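You operate a simulated robot arm through the tools that you are given. There is no shell and no other tool.

Carry out the task below with a simulated robot arm. There is one attempt and no reset: what you move stays moved.

Task
Wash out the red- and blue-handled brushes and close the open paint pot.
Fine: rinse each in the water jar and stand it in its own pot again.
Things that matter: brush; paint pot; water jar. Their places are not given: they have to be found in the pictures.

Only the result counts: the job must be done as asked and must still hold three seconds after the hand-in. Knocking over, shifting, dropping, spilling or breaking anything else fails it.

Robot
A 7-joint arm with a three-finger gripper, fixed in place. Base frame: the origin is at the foot of the arm, x ahead of it, y to its left, z up; the work surface is at about z = 76. Readings come in cm, degrees, newtons and seconds.
With the tool pointing down near the work surface it reaches from about 10 to 88 cm from the base axis. Its first joint turns from -166.0 to 166.0 degrees. Payload 2.94 kg.
The tool frame sits at the grasp point between the pads (the TCP): z along the fingers, y along the line on which they close. The tips reach 3 cm beyond it. The gripper opens to 13.2 cm. The gripper's body begins 10.7 cm behind the TCP.
Orientation is that of the tool frame in the base frame, as a unit quaternion [x, y, z, w]. With the fingers straight down and closing along the base's y, the tool's x points along the base's -x, its y along +y and its z along -z.

Tools
- The arm moves only by the tool drive_tool. Its argument "targets" is one flat list of numbers, 7 for each row, row after row: the shift along the tool's x, y, z in cm, then the turn, a rotation vector about the tool's x, y, z in degrees, then the finger opening in cm, from 0 to 13.2. In form: [tx, ty, tz, wx, wy, wz, hand, tx, ty, tz, wx, wy, wz, hand, ...]. A call has 1 to 20 rows; each row is the pose to reach, as a shift and turn from the pose commanded when the call began, along the tool's axes at that moment. Each row takes 0.2 s and may step no farther than 5 cm and 8.6 degrees from the row before; otherwise, or with a gripper value out of range, the whole call is refused. A pose out of reach is approached as far as the arm can. The call stops where the force on the tool passes 40 N (or 10 N more than at its start, if that is more) or the arm is blocked; 0.2 s more then pass. Each finger halts on what it meets, pressing with about 43 N; the grip force reading is that of the motor and also rises with nothing between the fingers. The clock runs only during rows and for 0.2 s after the last one: add rows that repeat a pose to give the fingers time. It gives the time, the measured TCP pose, the force on the tool (base axes), the opening and the grip force at its end, in the units of the frame above (readings bear some noise), with the torque about the TCP (base axes, N m) and any sound that the robot's microphone picked up.
- Cameras (640 x 400 px; columns grow to the right, rows downward): "scene" is fixed at [4.94, 64.79, 136.86]; the picture's right is [-0.52, -0.86, 0.00], its down [-0.39, 0.23, -0.89] and it looks along [0.76, -0.46, -0.45] (base axes); focal length 272 px, centre (320, 200). "wrist" rides on the gripper at [7.2, 0.3, -14.4] in the tool frame; the picture's right is [-0.04, 1.00, 0.00], its down [-0.88, -0.04, -0.48] and it looks along [-0.48, -0.02, 0.88] (tool axes); focal length 256 px, centre (320, 200).
- capture(camera): a new picture of that camera. No time passes.
- move_column(by): slides the trunk up (or, below 0, down) by that many cm; the arm rides with it, the base frame stays. It gives what a move gives, with no picture.
- point_at(camera, pixels): there is no depth. For up to 12 entries [column, row, z] of the newest picture of that camera ("zoom" is the newest enlarged one), the place [x, y] in the base frame at which the ray of that pixel passes the height z, good to about 0.2 cm. No time passes.
- zoom(camera, box): a new picture of the part [left, top, right, bottom] of that camera's present view, enlarged. No time passes.
- sign_off(): hands the job in; it is judged then, once.

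Leave the gripper open and the arm clear of the work at the hand-in unless told otherwise.

The tools are called after "Request:" as a command line: name --argument value ..., lists and objects as JSON in quotes. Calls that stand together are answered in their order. drive_tool: Moves the arm, as the interface text tells. Its arguments: {"type":"object","properties":{"targets":{"type":"array","items":{"type":"number"}}},"required":["targets"]} The other tools are called the same way: move_column (by) slides the trunk up or down; capture (camera) takes a picture; point_at (camera, pixels) gives the place at which the rays of pixels pass given heights; zoom (camera, box) takes an enlarged picture of a part of a camera's view; sign_off () hands the job in.

At the start:

```text
time: 0.0
ee_pos: [52.59, 26.35, 121.71]
orientation: [-0.001, 1.0, -0.001, 0.0]
ft_force: [-0.6, -0.3, 0.7]
wrist_torque: [0.02, 0.01, 0.02]
width: 13.22
gripper_force: 0.0
trunk travel left (down, up): [-25.0, 29.0]
```

scene: 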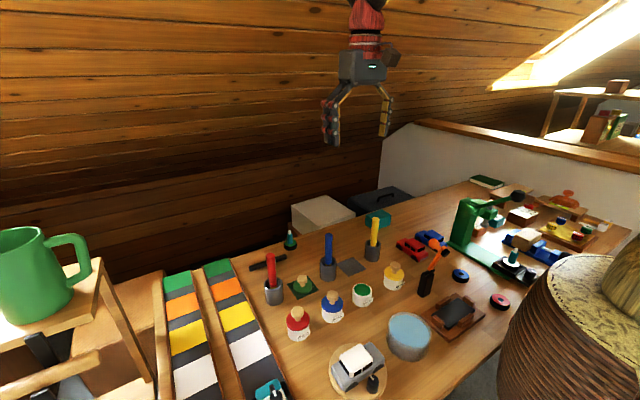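
wrist: 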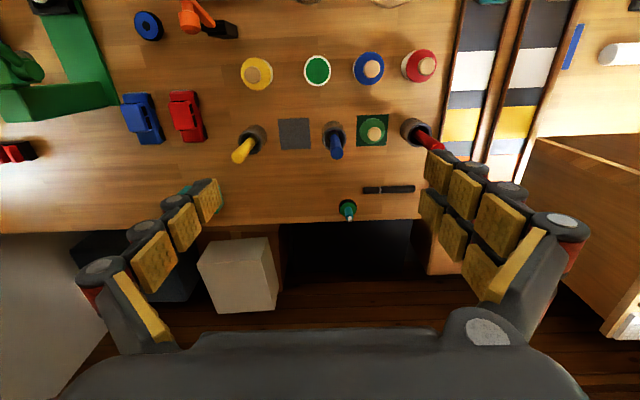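

I see red, blue and yellow brushes standing in small grey holders, four paint pots (red, blue and yellow with lids, green open) and a green lid with a knob lying near (302,285). The blue-grey round thing at about (408,335) may be the water jar. I'll zoom in before moving anything.

Request:
zoom --camera "scene" --box '[230, 210, 430, 335]'

Request:
zoom --camera "scene" --box '[320, 275, 520, 400]'

Request:
zoom --camera "wrist" --box '[220, 30, 460, 180]'

```text
3.20 times, centred on (330, 272) of scene
```

zoom: 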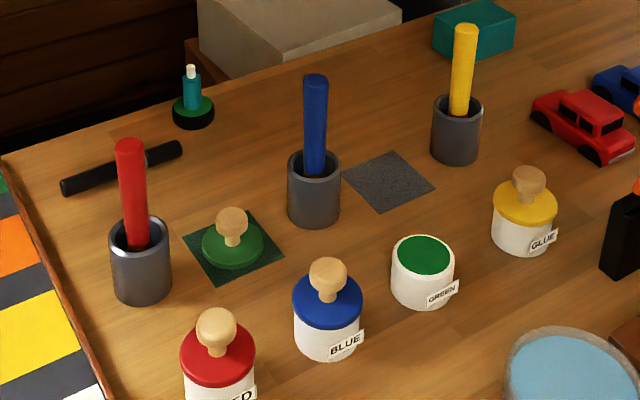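

```text
3.20 times, centred on (420, 338) of scene
```

zoom: 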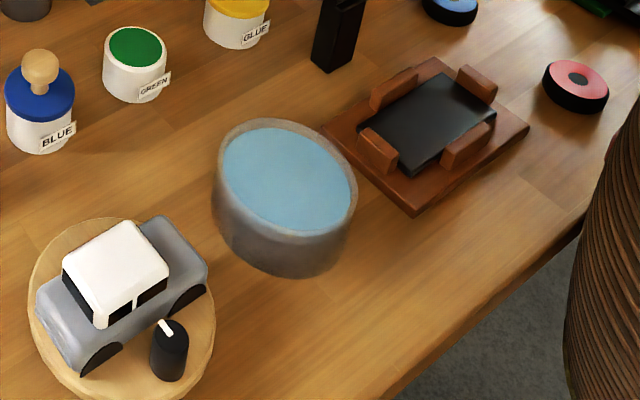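

```text
2.67 times, centred on (340, 105) of wrist
```

zoom: 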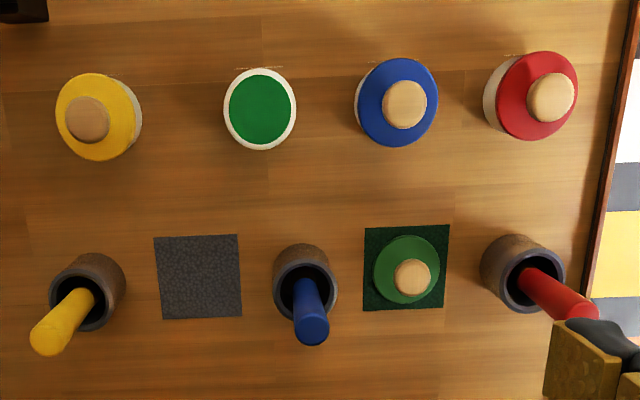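

Next I'll get rough places for the pots, brushes, lid, mats and jar. I'll use the enlarged wrist picture at table height and at guessed top heights, plus points in the full scene picture.

Request:
point_at --camera "zoom" --pixels '[[523, 275, 76], [523, 275, 82], [305, 278, 76], [305, 278, 82], [87, 293, 82], [407, 268, 76], [260, 108, 82], [198, 277, 76], [405, 104, 86], [550, 98, 86], [88, 120, 86], [413, 278, 80]]'

Request:
point_at --camera "scene" --pixels '[[408, 328, 82], [408, 328, 84], [408, 328, 86], [362, 289, 82], [362, 302, 76], [302, 292, 76], [274, 300, 76], [328, 277, 76], [372, 258, 76], [270, 256, 92], [328, 236, 92], [375, 219, 92]]'

```text
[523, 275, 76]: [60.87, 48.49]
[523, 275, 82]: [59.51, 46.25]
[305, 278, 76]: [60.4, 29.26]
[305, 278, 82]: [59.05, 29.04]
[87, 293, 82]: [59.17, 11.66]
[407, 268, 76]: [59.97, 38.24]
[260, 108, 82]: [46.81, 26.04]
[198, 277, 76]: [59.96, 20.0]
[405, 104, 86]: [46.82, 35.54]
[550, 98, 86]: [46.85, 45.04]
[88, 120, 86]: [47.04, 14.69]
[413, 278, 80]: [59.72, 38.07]
```

```text
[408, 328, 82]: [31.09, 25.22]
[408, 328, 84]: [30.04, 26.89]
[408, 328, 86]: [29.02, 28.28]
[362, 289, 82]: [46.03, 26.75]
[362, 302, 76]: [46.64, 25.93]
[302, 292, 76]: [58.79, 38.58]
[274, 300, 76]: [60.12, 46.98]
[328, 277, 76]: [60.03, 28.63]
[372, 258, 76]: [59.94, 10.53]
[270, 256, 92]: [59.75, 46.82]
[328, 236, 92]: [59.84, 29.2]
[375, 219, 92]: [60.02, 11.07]
```

Rough map at this point:
- **Brush holders:** on x≈60, with red at y≈47, blue at y≈29 and yellow at y≈11.
- **Lid:** about (60, 38).
- **Green open pot:** about (46.8, 26).
- **Jar:** about (30, 26).

I'll now bring the wrist camera lower over the red and blue brushes for exact places and heights, keeping well above everything.

Request:
drive_tool --targets '[0.8, 2.4, 3.4, 0, 0, 0, 13.2, 1.6, 4.8, 6.8, 0, 0, 0, 13.2, 2.4, 7.2, 10.2, 0, 0, 0, 13.2, 3.2, 9.6, 12.2, 0, 0, 0, 13.2, 4.6, 11.65, 13.7, 0, 0, 0, 13.2, 4.6, 11.65, 13.7, 0, 0, 0, 13.2]'

Request:
capture --camera "wrist"

Request:
capture --camera "scene"

```text
time: 1.4
ee_pos: [47.95, 37.86, 107.92]
orientation: [0.0, 1.0, 0.0, 0.0]
ft_force: [-0.2, 0.3, -0.2]
wrist_torque: [0.0, 0.01, -0.02]
width: 13.18
gripper_force: 0.0
trunk travel left (down, up): [-25.0, 29.0]
```

```text
taken
```

wrist: 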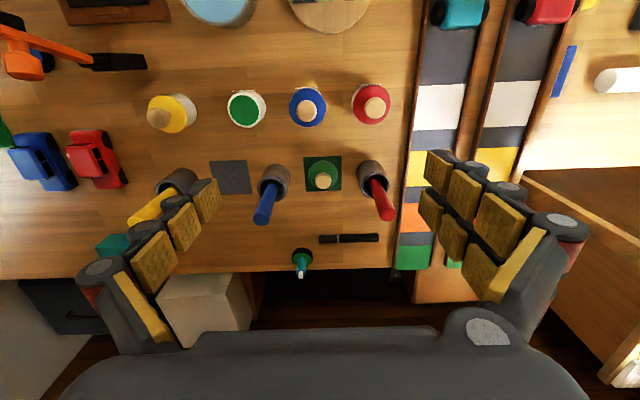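

```text
taken
```

scene: 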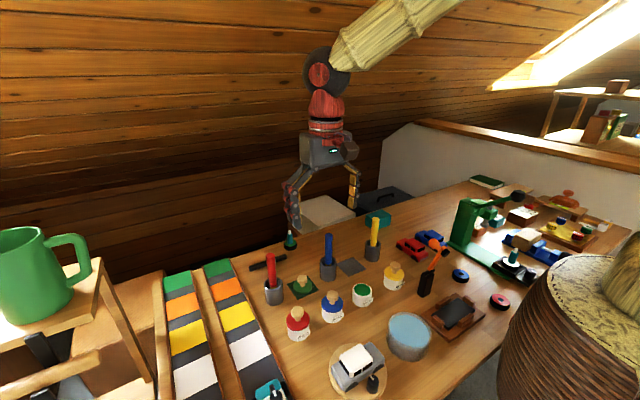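

The wrist camera is now about 46 cm above the table. I'll enlarge the brush area, columns 220–420 and rows 140–265, to measure rims and handle tips.

Request:
zoom --camera "wrist" --box '[240, 140, 416, 250]'

Request:
zoom --camera "scene" --box '[250, 220, 346, 280]'

```text
3.64 times, centred on (328, 195) of wrist
```

zoom: 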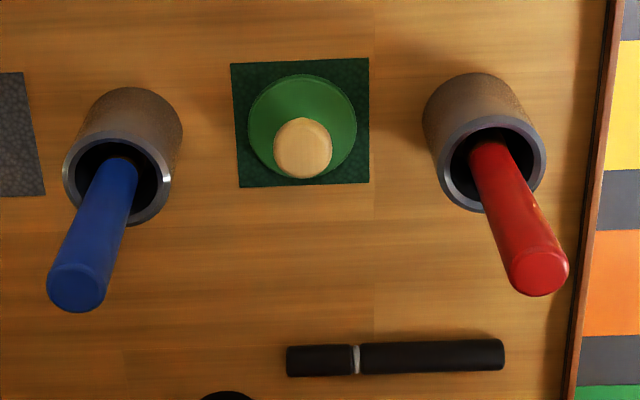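

```text
6.67 times, centred on (298, 250) of scene
```

zoom: 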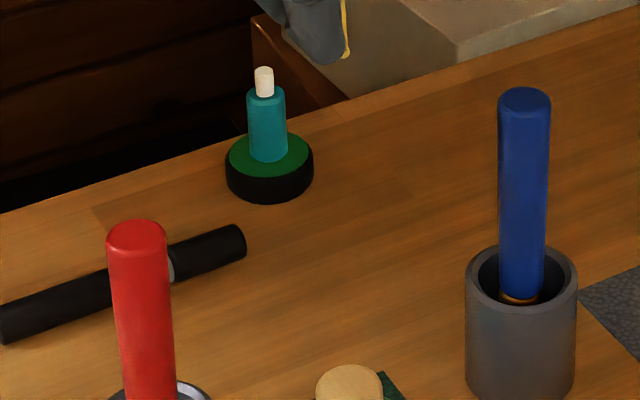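

I'll triangulate the handle tops and holder rims by asking for the same points at several heights from both cameras.

Request:
point_at --camera "scene" --pixels '[[328.7, 234.7, 90], [328.7, 234.7, 92], [328.7, 234.7, 94], [328.7, 234.7, 96], [270.6, 255, 90], [270.6, 255, 92], [270.6, 255, 94], [270.6, 255, 96], [376.5, 219.3, 92], [376.5, 219.3, 94]]'

Request:
point_at --camera "wrist" --pixels '[[261.5, 217.8, 90], [261.5, 217.8, 92], [261.5, 217.8, 94], [261.5, 217.8, 96], [388.2, 214.5, 90], [388.2, 214.5, 92], [388.2, 214.5, 94], [388.2, 214.5, 96], [272.3, 185.4, 82], [272.3, 185.4, 84], [375.5, 184.5, 82], [375.5, 184.5, 84]]'

```text
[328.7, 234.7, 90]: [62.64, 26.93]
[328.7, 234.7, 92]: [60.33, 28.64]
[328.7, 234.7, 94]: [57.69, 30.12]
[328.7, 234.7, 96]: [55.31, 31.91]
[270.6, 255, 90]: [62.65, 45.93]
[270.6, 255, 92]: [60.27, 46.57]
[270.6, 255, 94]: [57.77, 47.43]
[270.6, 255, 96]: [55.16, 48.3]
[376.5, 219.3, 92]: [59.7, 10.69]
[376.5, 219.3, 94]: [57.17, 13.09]
```

```text
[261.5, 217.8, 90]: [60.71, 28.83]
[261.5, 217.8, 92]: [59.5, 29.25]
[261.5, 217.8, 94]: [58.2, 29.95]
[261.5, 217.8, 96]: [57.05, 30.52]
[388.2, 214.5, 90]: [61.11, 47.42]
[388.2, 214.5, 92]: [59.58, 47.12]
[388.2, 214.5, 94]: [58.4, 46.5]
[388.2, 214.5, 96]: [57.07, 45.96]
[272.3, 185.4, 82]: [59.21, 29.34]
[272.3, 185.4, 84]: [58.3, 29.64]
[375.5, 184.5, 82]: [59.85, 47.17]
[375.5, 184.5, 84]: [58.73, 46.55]
```

Both tops come out near z≈93, with blue at about (59, 29.5) and red at about (59, 46.9). To pin down their x I'll move the wrist camera straight above the holder row, with the TCP at about (66.8, 37.9) and the same height.

Request:
drive_tool --targets '[-4.7, 0, 0, 0, 0, 0, 13.2, -9.4, 0, 0, 0, 0, 0, 13.2, -14.1, 0, 0, 0, 0, 0, 13.2, -18.8, 0, 0, 0, 0, 0, 13.2, -18.8, 0, 0, 0, 0, 0, 13.2]'

Request:
capture --camera "wrist"

Request:
zoom --camera "wrist" --box '[232, 0, 424, 120]'

```text
time: 2.6
ee_pos: [66.67, 38.13, 108.0]
orientation: [0.0, 1.0, 0.0, 0.0]
ft_force: [-0.5, -0.2, 0.7]
wrist_torque: [0.02, -0.01, 0.01]
width: 13.21
gripper_force: 0.0
trunk travel left (down, up): [-25.0, 29.0]
```

```text
taken
```

wrist: 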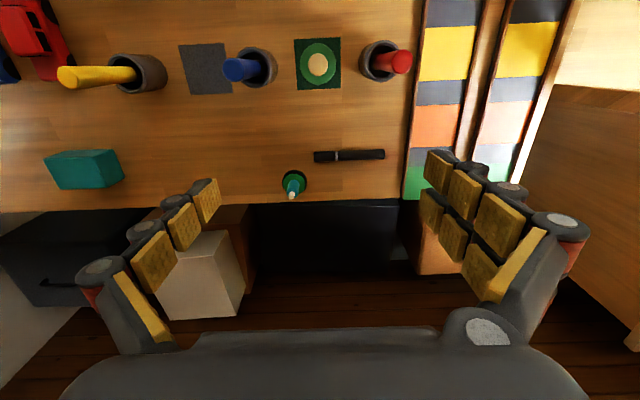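

```text
3.33 times, centred on (328, 60) of wrist
```

zoom: 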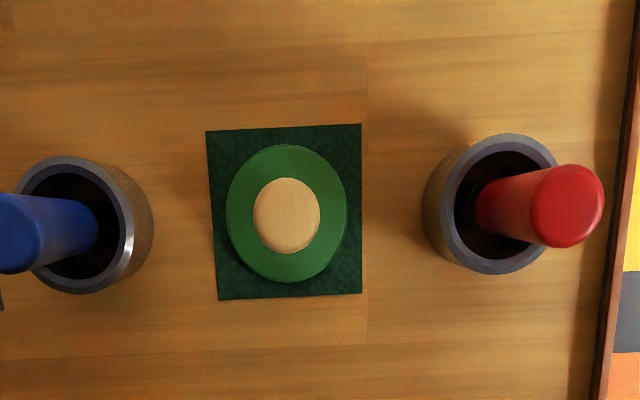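

This is an almost vertical view. I'll read positions for the handle tops (red (570,206), blue (15,233)), the rims (red (499,204), blue (80,226)), the lid knob (286,216) and the lid disc (287,213).

Request:
point_at --camera "zoom" --pixels '[[567, 206, 93], [567, 206, 91], [10, 233, 93], [10, 233, 91], [499, 204, 82], [499, 204, 80], [80, 226, 82], [80, 226, 80], [286, 216, 80], [286, 216, 82], [287, 213, 77], [285, 212, 76]]'

Request:
zoom --camera "scene" --box '[250, 265, 346, 325]'

```text
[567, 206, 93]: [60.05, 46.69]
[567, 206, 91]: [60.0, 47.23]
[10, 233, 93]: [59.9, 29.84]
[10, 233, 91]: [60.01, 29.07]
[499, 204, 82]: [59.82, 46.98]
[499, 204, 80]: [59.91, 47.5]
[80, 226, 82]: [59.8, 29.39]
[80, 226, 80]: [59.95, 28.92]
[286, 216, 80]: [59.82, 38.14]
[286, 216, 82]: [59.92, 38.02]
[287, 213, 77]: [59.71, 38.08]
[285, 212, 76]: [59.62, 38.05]
```

```text
6.67 times, centred on (298, 295) of scene
```

zoom: 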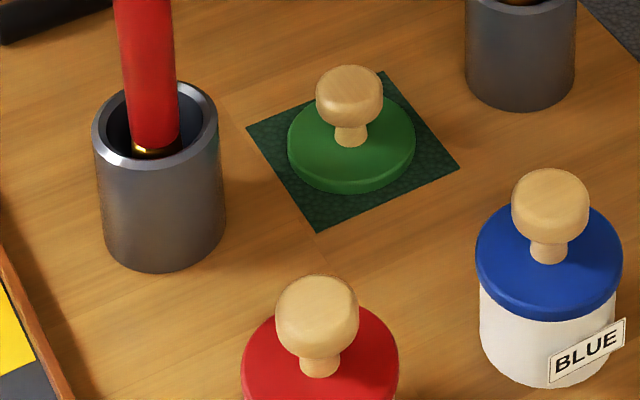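

The brushes stand close to upright, with red at (60, 46.9) and blue at (60, 29.0), tops near z≈92 and rims near z≈82. The lid knob is at (59.9, 38.05). Next I'll look at the jar, the green pot and the lidded pots from above, moving the TCP to about (37, 26).

Request:
drive_tool --targets '[4.2, -1.7, 0, 0, 0, 0, 13.2, 8.4, -3.4, 0, 0, 0, 0, 13.2, 12.7, -5.2, 0, 0, 0, 0, 13.2, 17.0, -6.9, 0, 0, 0, 0, 13.2, 21.2, -8.7, 0, 0, 0, 0, 13.2, 25.5, -10.4, 0, 0, 0, 0, 13.2, 29.7, -12.1, 0, 0, 0, 0, 13.2, 29.7, -12.1, 0, 0, 0, 0, 13.2]'

Request:
capture --camera "wrist"

Request:
zoom --camera "wrist" --box '[240, 0, 432, 120]'

Request:
capture --camera "scene"

```text
time: 4.4
ee_pos: [37.01, 25.85, 108.02]
orientation: [0.0, 1.0, 0.0, 0.0]
ft_force: [0.0, -0.5, 0.1]
wrist_torque: [0.01, -0.02, 0.01]
width: 13.2
gripper_force: 0.1
trunk travel left (down, up): [-25.0, 29.0]
```

```text
taken
```

wrist: 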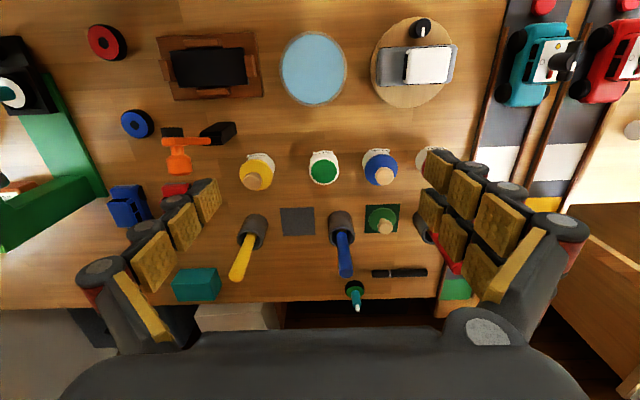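

```text
3.33 times, centred on (336, 60) of wrist
```

zoom: 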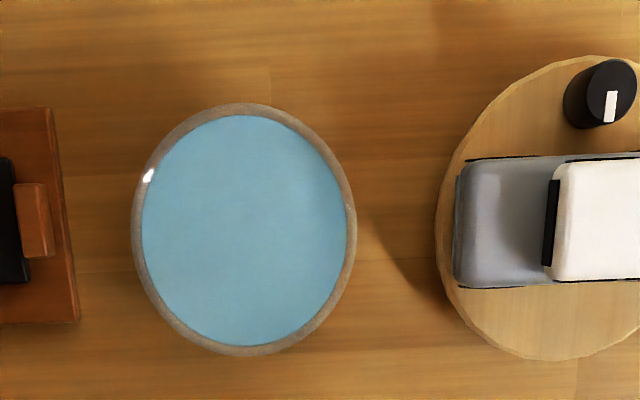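

```text
taken
```

scene: 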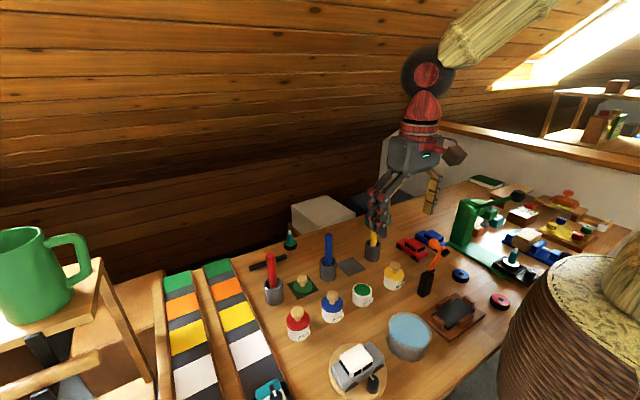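

I'll triangulate the jar rim and water surface using this view and the scene picture.

Request:
point_at --camera "zoom" --pixels '[[243, 230, 84], [131, 230, 84], [356, 230, 84], [243, 103, 84], [243, 357, 84], [243, 230, 82], [243, 230, 86], [141, 230, 83], [346, 230, 83]]'

Request:
zoom --camera "scene" --box '[368, 300, 448, 350]'

Request:
zoom --camera "scene" --box '[368, 330, 448, 380]'

```text
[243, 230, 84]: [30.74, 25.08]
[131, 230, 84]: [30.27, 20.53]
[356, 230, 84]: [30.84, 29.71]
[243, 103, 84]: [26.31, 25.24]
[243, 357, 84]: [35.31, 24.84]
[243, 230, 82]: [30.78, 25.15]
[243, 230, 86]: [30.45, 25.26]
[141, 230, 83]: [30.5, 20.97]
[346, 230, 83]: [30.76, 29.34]
```

```text
8.00 times, centred on (408, 325) of scene
```

zoom: 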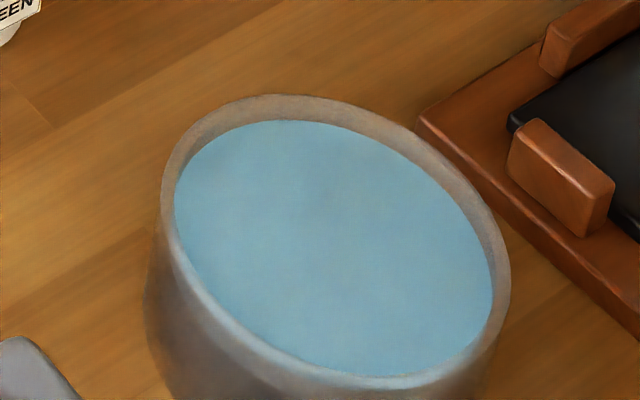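

```text
8.00 times, centred on (408, 355) of scene
```

zoom: 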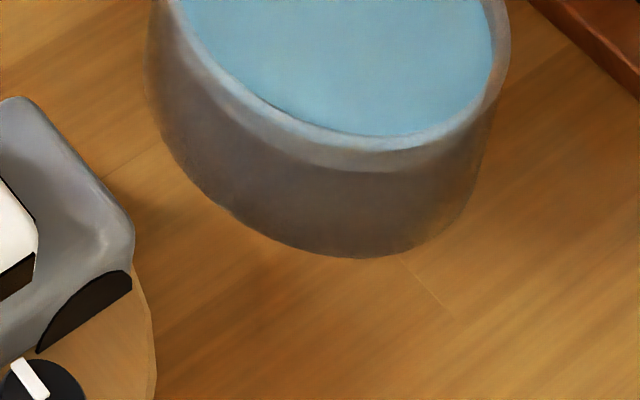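

Request:
point_at --camera "scene" --pixels '[[409.9, 330.25, 80], [409.9, 330.25, 81], [409.9, 330.25, 82], [409.9, 330.25, 83], [409.9, 330.25, 84], [412.4, 362.2, 76], [398, 360, 76], [400, 312, 82], [400, 312, 83], [362, 290, 81], [362, 290, 82], [393, 265, 86]]'

Request:
zoom --camera "wrist" --box '[224, 130, 416, 250]'

```text
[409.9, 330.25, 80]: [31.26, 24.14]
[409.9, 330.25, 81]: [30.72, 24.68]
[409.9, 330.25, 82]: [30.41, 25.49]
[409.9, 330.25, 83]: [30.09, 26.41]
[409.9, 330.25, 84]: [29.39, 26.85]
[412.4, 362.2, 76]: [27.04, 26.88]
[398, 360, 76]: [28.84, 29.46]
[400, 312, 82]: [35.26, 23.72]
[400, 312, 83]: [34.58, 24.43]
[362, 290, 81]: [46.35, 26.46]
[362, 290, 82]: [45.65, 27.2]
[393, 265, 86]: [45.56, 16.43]
```

```text
3.33 times, centred on (320, 190) of wrist
```

zoom: 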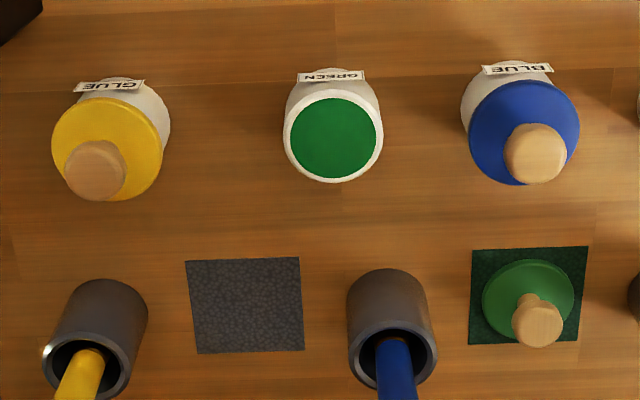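

The jar centre is at about (30.6, 25.2), with the rim at z≈81.8 and the water almost to the rim. I'll now line the wrist camera up with the blue brush (TCP at about (57, 29)), where its sideways position doesn't depend on the assumed height.

Request:
drive_tool --targets '[-4, 0.6, 0, 0, 0, 0, 10, -8, 1.2, 0, 0, 0, 0, 8, -12, 1.9, 0, 0, 0, 0, 6, -16, 2.5, 0, 0, 0, 0, 6, -20, 3.15, 0, 0, 0, 0, 6, -20, 3.15, 0, 0, 0, 0, 6]'

Request:
capture --camera "wrist"

Request:
zoom --camera "wrist" --box '[256, 60, 416, 160]'

```text
time: 5.8
ee_pos: [57.19, 28.84, 107.91]
orientation: [-0.001, 1.0, 0.0, 0.0]
ft_force: [0.0, -0.3, 0.3]
wrist_torque: [0.01, 0.02, 0.02]
width: 6.01
gripper_force: 0.0
trunk travel left (down, up): [-25.0, 29.0]
```

```text
taken
```

wrist: 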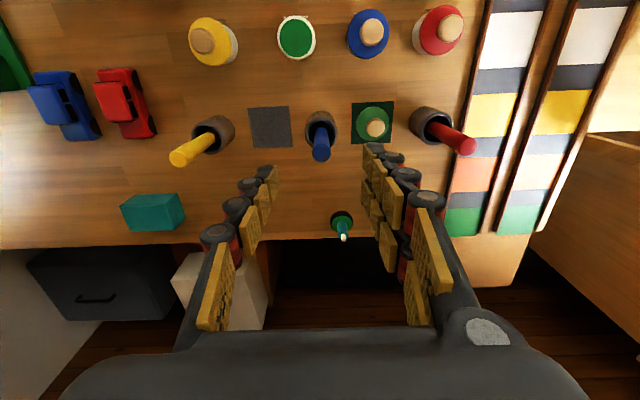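

```text
4.00 times, centred on (336, 110) of wrist
```

zoom: 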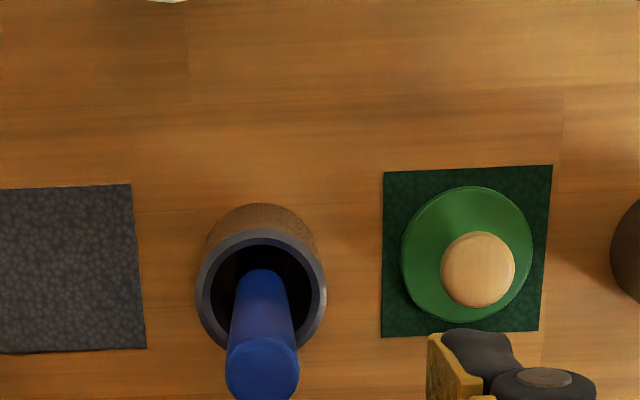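

Request:
point_at --camera "zoom" --pixels '[[262, 366, 91], [262, 366, 92], [262, 366, 93], [262, 298, 81], [262, 298, 82], [260, 275, 82], [478, 268, 80], [478, 268, 82], [466, 254, 77.5], [467, 251, 76]]'

```text
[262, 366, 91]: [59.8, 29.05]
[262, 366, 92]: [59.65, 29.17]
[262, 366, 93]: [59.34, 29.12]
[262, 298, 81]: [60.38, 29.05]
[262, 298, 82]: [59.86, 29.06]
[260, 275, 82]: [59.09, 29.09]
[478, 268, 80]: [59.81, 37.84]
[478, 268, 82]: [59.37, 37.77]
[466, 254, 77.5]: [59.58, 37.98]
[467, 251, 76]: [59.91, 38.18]
```

The blue brush is at y≈29.1, x≈59.8. I'll descend around it with the fingers 6 cm apart and the TCP at z≈88.3. The tips then sit at z≈85.3, above the holder rim and the lid knob.

Request:
drive_tool --targets '[-2.75, 0.1, 2, 0, 0, 0, 6, -2.75, 0.1, 6, 0, 0, 0, 6, -2.75, 0.1, 10, 0, 0, 0, 6, -2.75, 0.1, 14, 0, 0, 0, 6, -2.75, 0.1, 17, 0, 0, 0, 6, -2.75, 0.1, 19.7, 0, 0, 0, 6, -2.75, 0.1, 19.7, 0, 0, 0, 6]'

Request:
capture --camera "wrist"

Request:
zoom --camera "scene" --box '[264, 200, 392, 280]'

```text
time: 7.4
ee_pos: [59.73, 29.09, 88.19]
orientation: [0.001, 1.0, 0.0, 0.0]
ft_force: [-0.2, -1.3, 0.3]
wrist_torque: [0.0, 0.02, -0.02]
width: 5.98
gripper_force: 0.0
trunk travel left (down, up): [-25.0, 29.0]
```

```text
taken
```

wrist: 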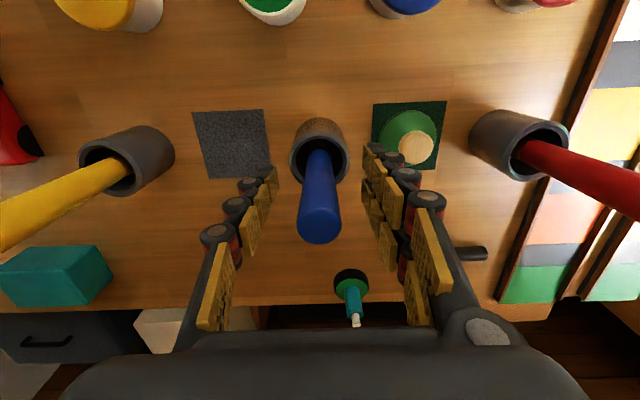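

```text
5.00 times, centred on (328, 240) of scene
```

zoom: 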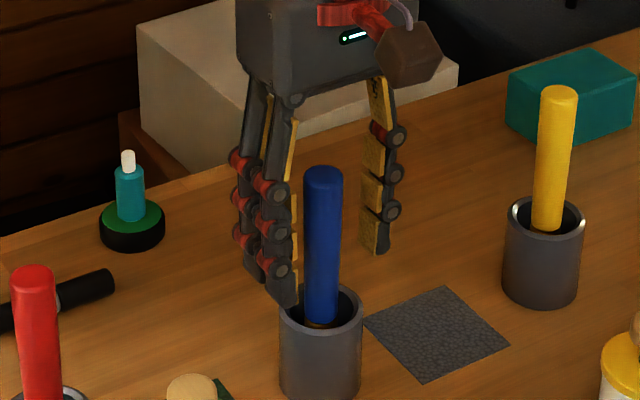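

The top of the handle shows at (319,227) in the wrist picture, as expected for a handle centred between the pads. I'll close the fingers on it.

Request:
drive_tool --targets '[0, 0, 0, 0, 0, 0, 4, 0, 0, 0, 0, 0, 0, 3, 0, 0, 0, 0, 0, 0, 2, 0, 0, 0, 0, 0, 0, 1, 0, 0, 0, 0, 0, 0, 1, 0, 0, 0, 0, 0, 0, 1]'

Request:
capture --camera "wrist"

Request:
zoom --camera "scene" --box '[264, 200, 392, 280]'

```text
time: 8.8
ee_pos: [59.77, 28.91, 88.26]
orientation: [0.0, 1.0, 0.0, 0.001]
ft_force: [-0.2, 0.1, -1.0]
wrist_torque: [-0.02, -0.01, -0.05]
width: 2.07
gripper_force: 41.5
trunk travel left (down, up): [-25.0, 29.0]
```

```text
taken
```

wrist: 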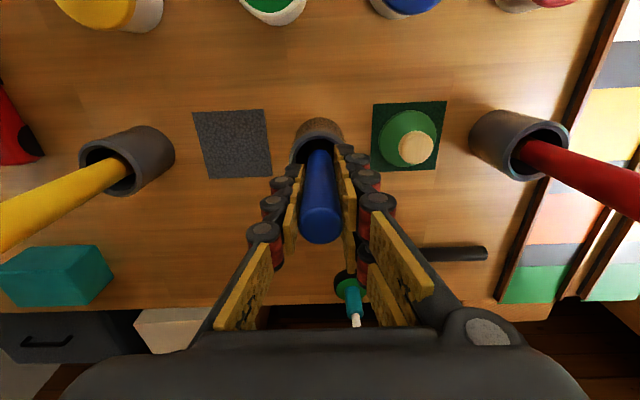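

```text
5.00 times, centred on (328, 240) of scene
```

zoom: 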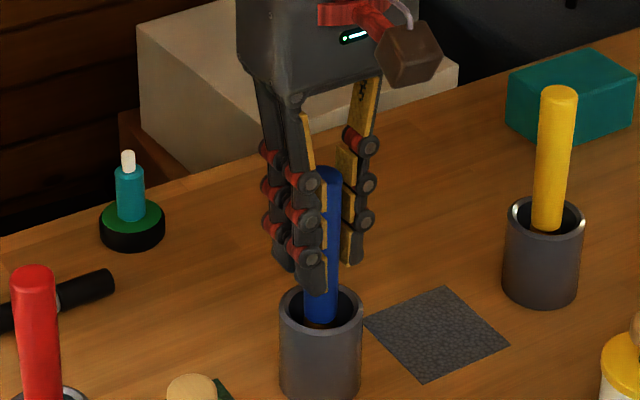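

The handle is held at 2.07 cm with 41 N. I'll lift it straight up out of the holder by about 16 cm and look at the bristle end.

Request:
drive_tool --targets '[0, 0, -1, 0, 0, 0, 1, 0, 0, -2.5, 0, 0, 0, 1, 0, 0, -4.5, 0, 0, 0, 1, 0, 0, -7, 0, 0, 0, 1, 0, 0, -10, 0, 0, 0, 1, 0, 0, -13, 0, 0, 0, 1, 0, 0, -16, 0, 0, 0, 1, 0, 0, -16, 0, 0, 0, 1]'

Request:
capture --camera "wrist"

Request:
zoom --camera "scene" --box '[248, 160, 408, 260]'

```text
time: 10.6
ee_pos: [59.84, 29.07, 104.26]
orientation: [0.0, 1.0, 0.0, 0.0]
ft_force: [0.5, -0.4, -0.7]
wrist_torque: [0.02, -0.03, -0.02]
width: 2.08
gripper_force: 42.7
trunk travel left (down, up): [-25.0, 29.0]
```

```text
taken
```

wrist: 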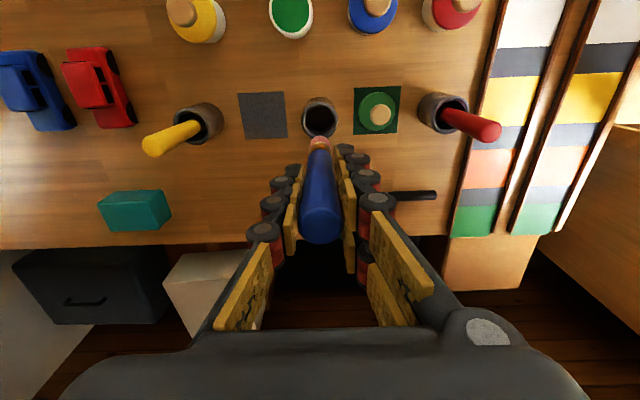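

```text
4.00 times, centred on (328, 210) of scene
```

zoom: 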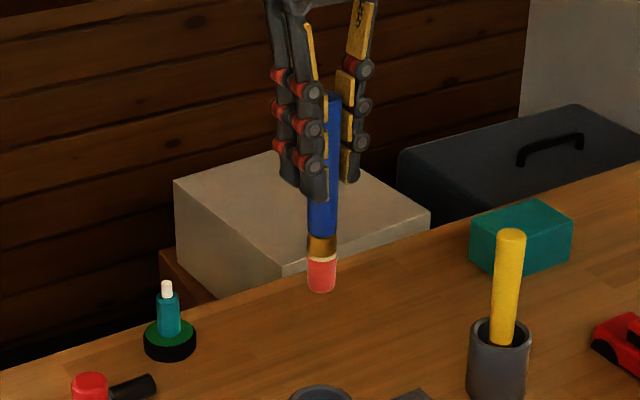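

The holder stayed put. The blue-handled brush carries red paint on its bristles, and the tip is about 12 cm below the TCP. I'll carry it at this height over the jar centre at (30.6, 25.2).

Request:
drive_tool --targets '[3, -0.4, 0, 0, 0, 0, 1, 7, -0.95, 0, 0, 0, 0, 1, 11, -1.5, 0, 0, 0, 0, 1, 15, -2.0, 0, 0, 0, 0, 1, 19, -2.55, 0, 0, 0, 0, 1, 23, -3.1, 0, 0, 0, 0, 1, 26.5, -3.55, 0, 0, 0, 0, 1, 29.2, -3.9, 0, 0, 0, 0, 1, 29.2, -3.9, 0, 0, 0, 0, 1]'

Request:
capture --camera "wrist"

Request:
capture --camera "scene"

Request:
zoom --camera "scene" --box '[328, 250, 488, 350]'

```text
time: 12.6
ee_pos: [30.46, 25.12, 104.34]
orientation: [0.0, 1.0, -0.001, 0.0]
ft_force: [0.1, 1.2, -0.4]
wrist_torque: [0.0, -0.04, 0.03]
width: 2.1
gripper_force: 43.2
trunk travel left (down, up): [-25.0, 29.0]
```

```text
taken
```

wrist: 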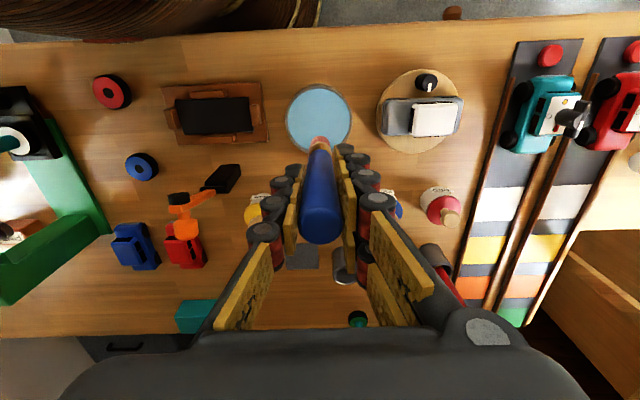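

```text
taken
```

scene: 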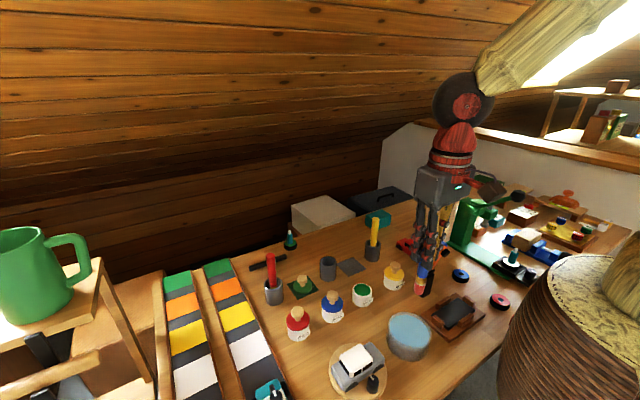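

```text
4.00 times, centred on (408, 300) of scene
```

zoom: 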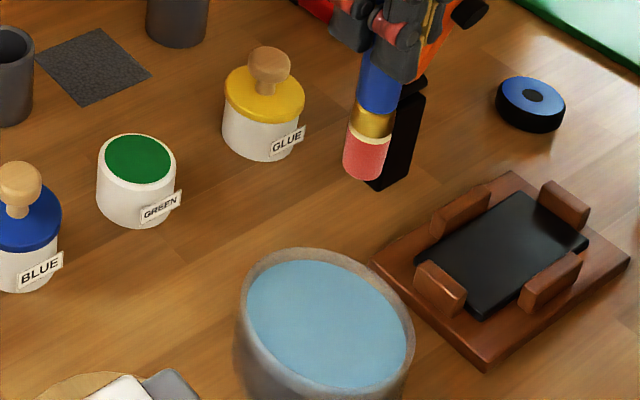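

The tip shows at scene (419.5, 293). I'll check that its ray matches x=30.5, y=25.1 so I know the tip height and alignment.

Request:
point_at --camera "scene" --pixels '[[419.5, 292, 91], [419.5, 292, 92], [419.5, 292, 93], [419.5, 292, 94], [420.5, 278, 95], [420.5, 278, 96], [408.5, 330, 81], [408.5, 330, 81.5]]'

Request:
zoom --camera "wrist" --box '[272, 70, 368, 130]'

```text
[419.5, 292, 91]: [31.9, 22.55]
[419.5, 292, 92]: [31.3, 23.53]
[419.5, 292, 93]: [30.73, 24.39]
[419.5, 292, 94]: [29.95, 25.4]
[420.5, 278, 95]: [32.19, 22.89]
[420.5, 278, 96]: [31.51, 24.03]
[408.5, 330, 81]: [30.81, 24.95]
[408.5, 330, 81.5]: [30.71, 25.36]
```

```text
6.67 times, centred on (320, 100) of wrist
```

zoom: 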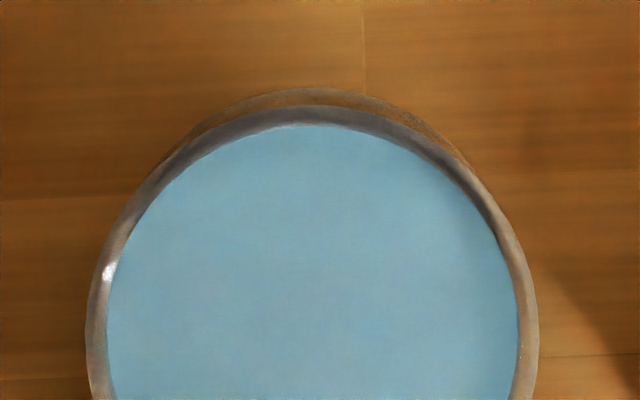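

The tip is about 11–12 cm below the TCP and over the jar centre. I'll lower it slowly into the water to TCP z≈89.5 and watch the force.

Request:
drive_tool --targets '[0, 0, 3, 0, 0, 0, 1, 0, 0, 6, 0, 0, 0, 1, 0, 0, 9, 0, 0, 0, 1, 0, 0, 11, 0, 0, 0, 1, 0, 0, 12.5, 0, 0, 0, 1, 0, 0, 13.7, 0, 0, 0, 1, 0, 0, 14.8, 0, 0, 0, 1, 0, 0, 14.8, 0, 0, 0, 1]'

Request:
zoom --camera "scene" --box '[328, 280, 488, 380]'

Request:
capture --camera "wrist"

```text
time: 14.4
ee_pos: [30.67, 25.37, 89.69]
orientation: [0.0, 1.0, 0.001, 0.001]
ft_force: [6.1, -2.5, 35.6]
wrist_torque: [-0.27, -0.74, 0.06]
width: 2.06
gripper_force: 42.7
trunk travel left (down, up): [-25.0, 29.0]
```

```text
4.00 times, centred on (408, 330) of scene
```

zoom: 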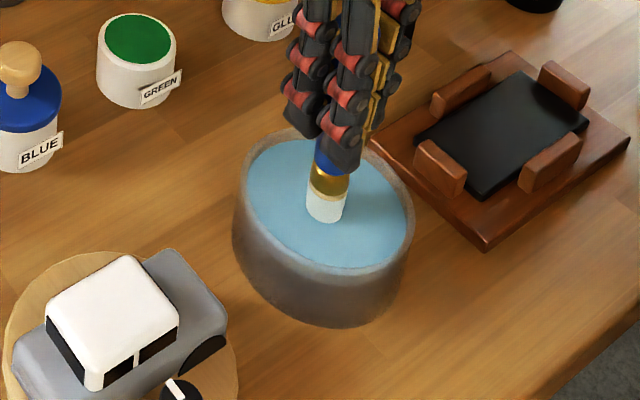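

```text
taken
```

wrist: 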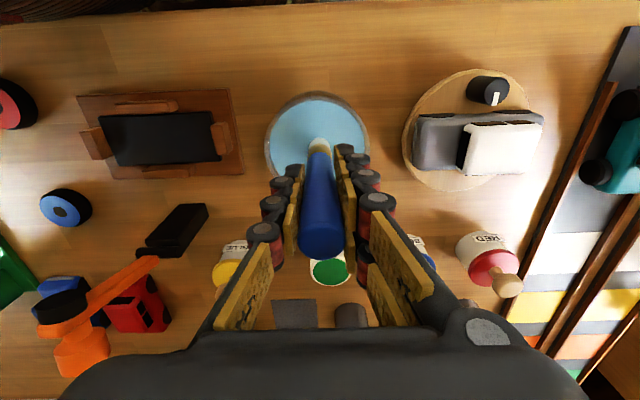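

The bristles have turned white, so the paint has washed off. The 36 N upward force says the tip has reached a firm bottom and the handle has slid up a little in the grip. I'll raise it gently straight away and check both brush and jar.

Request:
drive_tool --targets '[0, 0, -0.5, 0, 0, 0, 1, 0, 0, -1, 0, 0, 0, 1, 0, 0, -1.6, 0, 0, 0, 1, 0, 0, -1.6, 0, 0, 0, 1]'

Request:
zoom --camera "scene" --box '[328, 280, 488, 380]'

Request:
capture --camera "wrist"

```text
time: 15.4
ee_pos: [30.51, 25.17, 91.08]
orientation: [0.0, 1.0, 0.0, -0.001]
ft_force: [0.6, 1.4, 0.1]
wrist_torque: [0.0, 0.01, 0.0]
width: 2.08
gripper_force: 42.9
trunk travel left (down, up): [-25.0, 29.0]
```

```text
4.00 times, centred on (408, 330) of scene
```

zoom: 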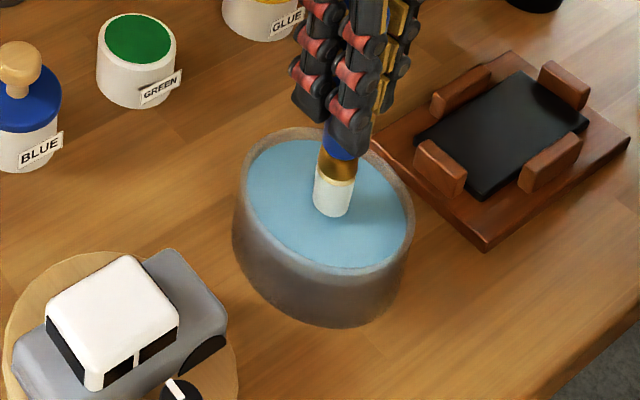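

```text
taken
```

wrist: 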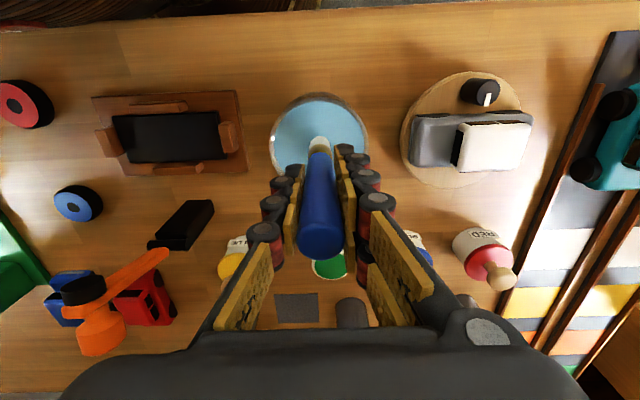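

The jar hasn't moved, the force is back to zero and the bristles are white. For a proper rinse I'll dip about 0.7 cm again, staying off the bottom, and swirl in a small circle well inside the jar wall.

Request:
drive_tool --targets '[0, 0, 0.7, 0, 0, 0, 1, 0.7, 0, 0.7, 0, 0, 0, 1, 0.7, 0.7, 0.7, 0, 0, 0, 1, -0.7, 0.7, 0.7, 0, 0, 0, 1, -0.7, -0.7, 0.7, 0, 0, 0, 1, 0.7, -0.7, 0.7, 0, 0, 0, 1, 0.7, 0.7, 0.7, 0, 0, 0, 1, -0.7, 0.7, 0.7, 0, 0, 0, 1, -0.7, -0.7, 0.7, 0, 0, 0, 1, 0, 0, 0.7, 0, 0, 0, 1, 0, 0, 0.7, 0, 0, 0, 1]'

Request:
zoom --camera "scene" --box '[328, 280, 488, 380]'

```text
time: 17.8
ee_pos: [30.62, 25.21, 90.23]
orientation: [0.0, 1.0, -0.001, 0.0]
ft_force: [-0.5, -0.3, -0.9]
wrist_torque: [-0.02, -0.01, -0.01]
width: 2.06
gripper_force: 43.2
trunk travel left (down, up): [-25.0, 29.0]
```

```text
4.00 times, centred on (408, 330) of scene
```

zoom: 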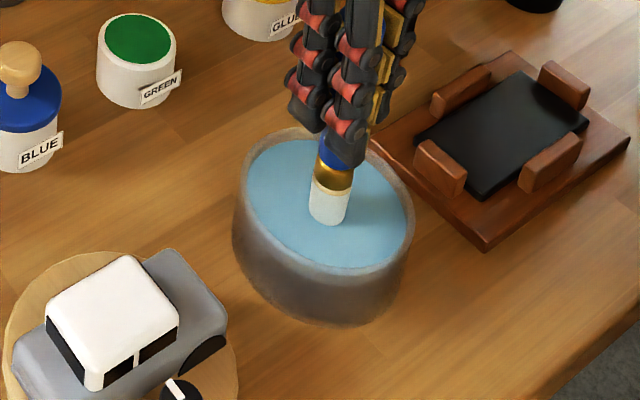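

No contact force and the jar hasn't shifted. I'll lift the clean brush straight up about 14 cm, then go back above the blue brush's own holder at (59.8, 29.1).

Request:
drive_tool --targets '[0, 0, -2, 0, 0, 0, 1, 0, 0, -5, 0, 0, 0, 1, 0, 0, -9, 0, 0, 0, 1, 0, 0, -13, 0, 0, 0, 1, 0, 0, -14, 0, 0, 0, 1, -4, 0.55, -14, 0, 0, 0, 1, -8, 1.1, -14, 0, 0, 0, 1, -12, 1.6, -14, 0, 0, 0, 1, -16, 2.15, -14, 0, 0, 0, 1, -20, 2.7, -14, 0, 0, 0, 1, -24, 3.2, -14, 0, 0, 0, 1, -27, 3.6, -14, 0, 0, 0, 1, -29.2, 3.9, -14, 0, 0, 0, 1, -29.2, 3.9, -14, 0, 0, 0, 1, -29.2, 3.9, -14, 0, 0, 0, 1]'

Request:
capture --camera "wrist"

Request:
zoom --camera "scene" --box '[248, 180, 408, 280]'

```text
time: 21.0
ee_pos: [59.87, 29.08, 104.29]
orientation: [0.0, 1.0, 0.0, 0.0]
ft_force: [-0.4, 0.0, 0.0]
wrist_torque: [-0.01, -0.01, 0.02]
width: 2.05
gripper_force: 43.1
trunk travel left (down, up): [-25.0, 29.0]
```

```text
taken
```

wrist: 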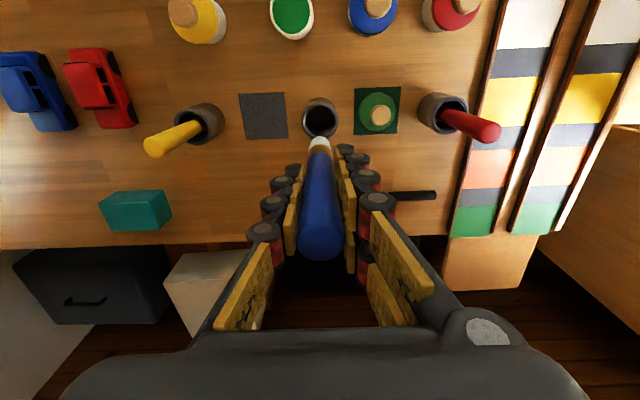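

```text
4.00 times, centred on (328, 230) of scene
```

zoom: 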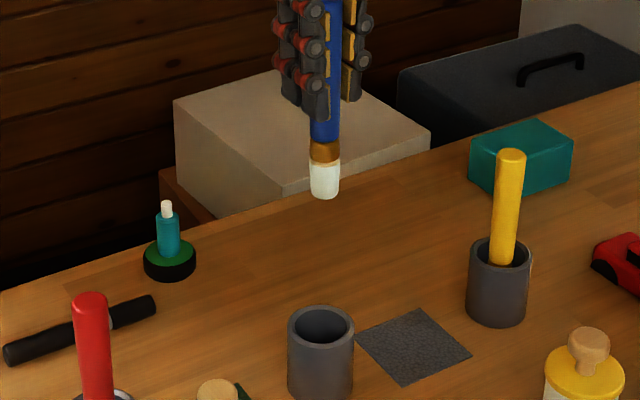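

The brush is clean and hanging vertical over the holder. I'll lower it to just above the rim first and check that the bristle end lines up with the opening.

Request:
drive_tool --targets '[0, 0, 3, 0, 0, 0, 1, 0, 0, 6, 0, 0, 0, 1, 0, 0, 9, 0, 0, 0, 1, 0, 0, 10.8, 0, 0, 0, 1, 0, 0, 10.8, 0, 0, 0, 1]'

Request:
zoom --camera "wrist" --box '[240, 90, 400, 190]'

Request:
zoom --camera "scene" --box '[280, 210, 376, 270]'

```text
time: 22.2
ee_pos: [59.83, 29.07, 93.61]
orientation: [0.001, 1.0, -0.001, 0.0]
ft_force: [0.2, -0.3, 0.9]
wrist_torque: [0.03, -0.01, 0.0]
width: 2.07
gripper_force: 42.8
trunk travel left (down, up): [-25.0, 29.0]
```

```text
4.00 times, centred on (320, 140) of wrist
```

zoom: 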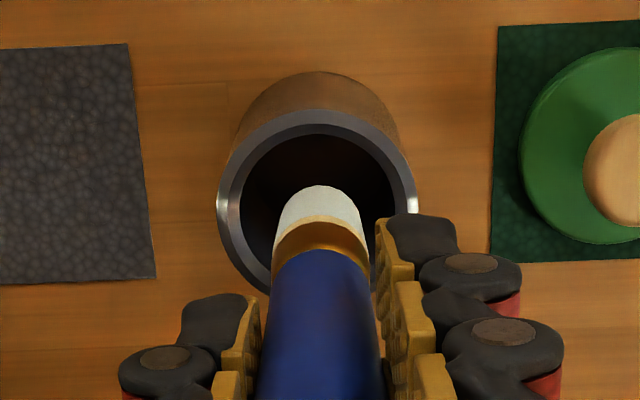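

```text
6.67 times, centred on (328, 240) of scene
```

zoom: 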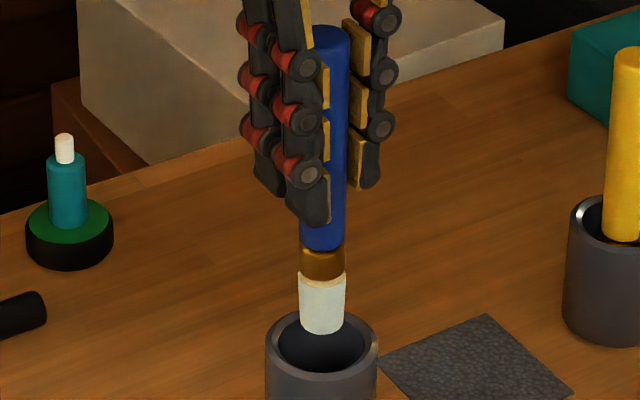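

The tip is centred over the opening in both views. I'll lower it 5 cm into the holder.

Request:
drive_tool --targets '[0, 0, 1.2, 0, 0, 0, 1, 0, 0, 2.4, 0, 0, 0, 1, 0, 0, 3.6, 0, 0, 0, 1, 0, 0, 4.5, 0, 0, 0, 1, 0, 0, 5, 0, 0, 0, 1, 0, 0, 5, 0, 0, 0, 1]'

Request:
zoom --camera "scene" --box '[280, 210, 376, 270]'

```text
time: 23.6
ee_pos: [59.76, 29.08, 88.57]
orientation: [0.0, 1.0, 0.0, 0.0]
ft_force: [0.7, 0.3, -0.8]
wrist_torque: [0.03, -0.04, 0.0]
width: 2.06
gripper_force: 43.1
trunk travel left (down, up): [-25.0, 29.0]
```

```text
6.67 times, centred on (328, 240) of scene
```

zoom: 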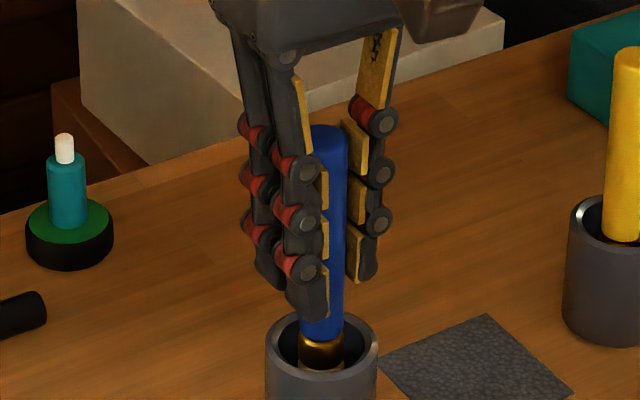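

No contact yet, and the ferrule is still a bit higher than it was at first. I'll go down another 0.9 cm in small steps.

Request:
drive_tool --targets '[0, 0, 0.3, 0, 0, 0, 1, 0, 0, 0.6, 0, 0, 0, 1, 0, 0, 0.9, 0, 0, 0, 1, 0, 0, 0.9, 0, 0, 0, 1]'

Request:
zoom --camera "scene" --box '[280, 210, 376, 270]'

```text
time: 24.6
ee_pos: [59.81, 29.22, 87.61]
orientation: [-0.001, 1.0, -0.001, 0.0]
ft_force: [-0.4, -0.1, -0.5]
wrist_torque: [-0.01, -0.03, 0.0]
width: 2.09
gripper_force: 42.9
trunk travel left (down, up): [-25.0, 29.0]
```

```text
6.67 times, centred on (328, 240) of scene
```

zoom: 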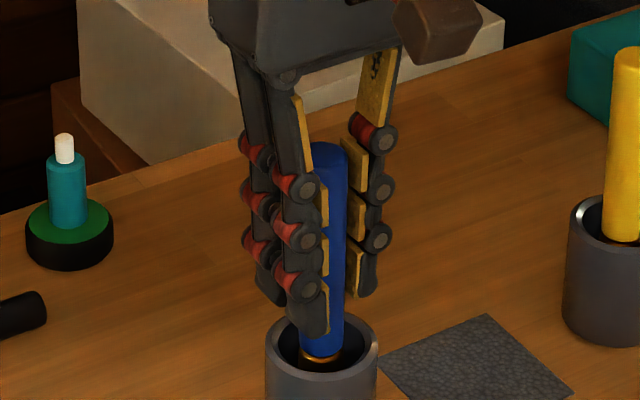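

The handle top is about 2 px (roughly 0.5 cm) above its starting level, so I'll go down a little more in small steps until there is light contact.

Request:
drive_tool --targets '[0, 0, 0.15, 0, 0, 0, 1, 0, 0, 0.3, 0, 0, 0, 1, 0, 0, 0.4, 0, 0, 0, 1, 0, 0, 0.4, 0, 0, 0, 1]'

```text
time: 25.6
ee_pos: [59.74, 29.09, 87.19]
orientation: [0.0, 1.0, 0.0, 0.0]
ft_force: [-0.3, -0.1, -0.6]
wrist_torque: [0.02, 0.01, 0.02]
width: 2.08
gripper_force: 43.1
trunk travel left (down, up): [-25.0, 29.0]
```

Request:
zoom --camera "scene" --box '[280, 210, 376, 270]'

Request:
drive_tool --targets '[0, 0, 0.1, 0, 0, 0, 1, 0, 0, 0.2, 0, 0, 0, 1, 0, 0, 0.2, 0, 0, 0, 1]'

```text
6.67 times, centred on (328, 240) of scene
```

zoom: 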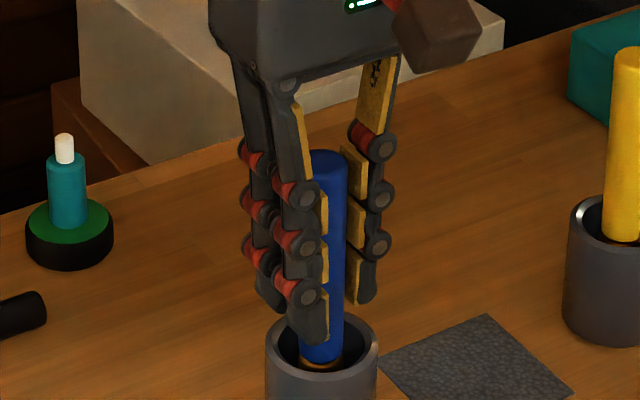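

```text
time: 26.4
ee_pos: [59.82, 29.14, 87.04]
orientation: [0.0, 1.0, 0.0, 0.0]
ft_force: [-0.9, -1.0, 5.9]
wrist_torque: [-0.1, 0.03, -0.01]
width: 2.07
gripper_force: 42.6
trunk travel left (down, up): [-25.0, 29.0]
```

There is now 6 N of contact, so the brush is resting on the holder bottom. I'll open the fingers to 6 cm and then rise straight up.

Request:
drive_tool --targets '[0, 0, 0, 0, 0, 0, 2.4, 0, 0, 0, 0, 0, 0, 3, 0, 0, 0, 0, 0, 0, 4.2, 0, 0, 0, 0, 0, 0, 5.5, 0, 0, 0, 0, 0, 0, 6, 0, 0, 0, 0, 0, 0, 6]'

Request:
zoom --camera "scene" --box '[264, 200, 392, 280]'

Request:
capture --camera "wrist"

```text
time: 27.8
ee_pos: [59.79, 29.12, 87.02]
orientation: [0.0, 1.0, -0.001, -0.001]
ft_force: [-0.5, 0.2, -0.7]
wrist_torque: [-0.02, 0.02, 0.01]
width: 5.99
gripper_force: 0.0
trunk travel left (down, up): [-25.0, 29.0]
```

```text
5.00 times, centred on (328, 240) of scene
```

zoom: 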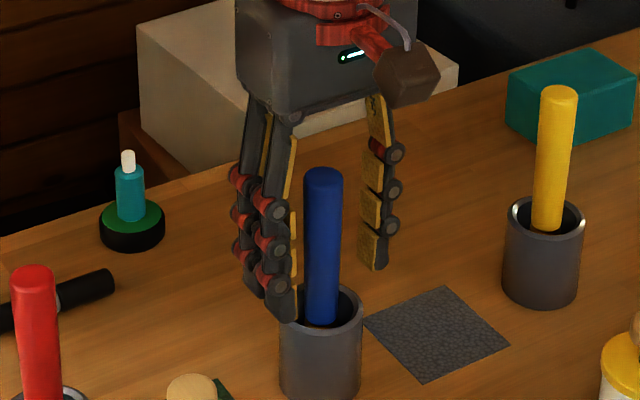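

```text
taken
```

wrist: 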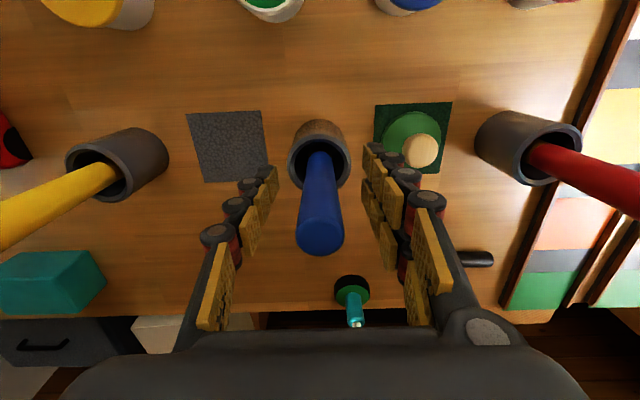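

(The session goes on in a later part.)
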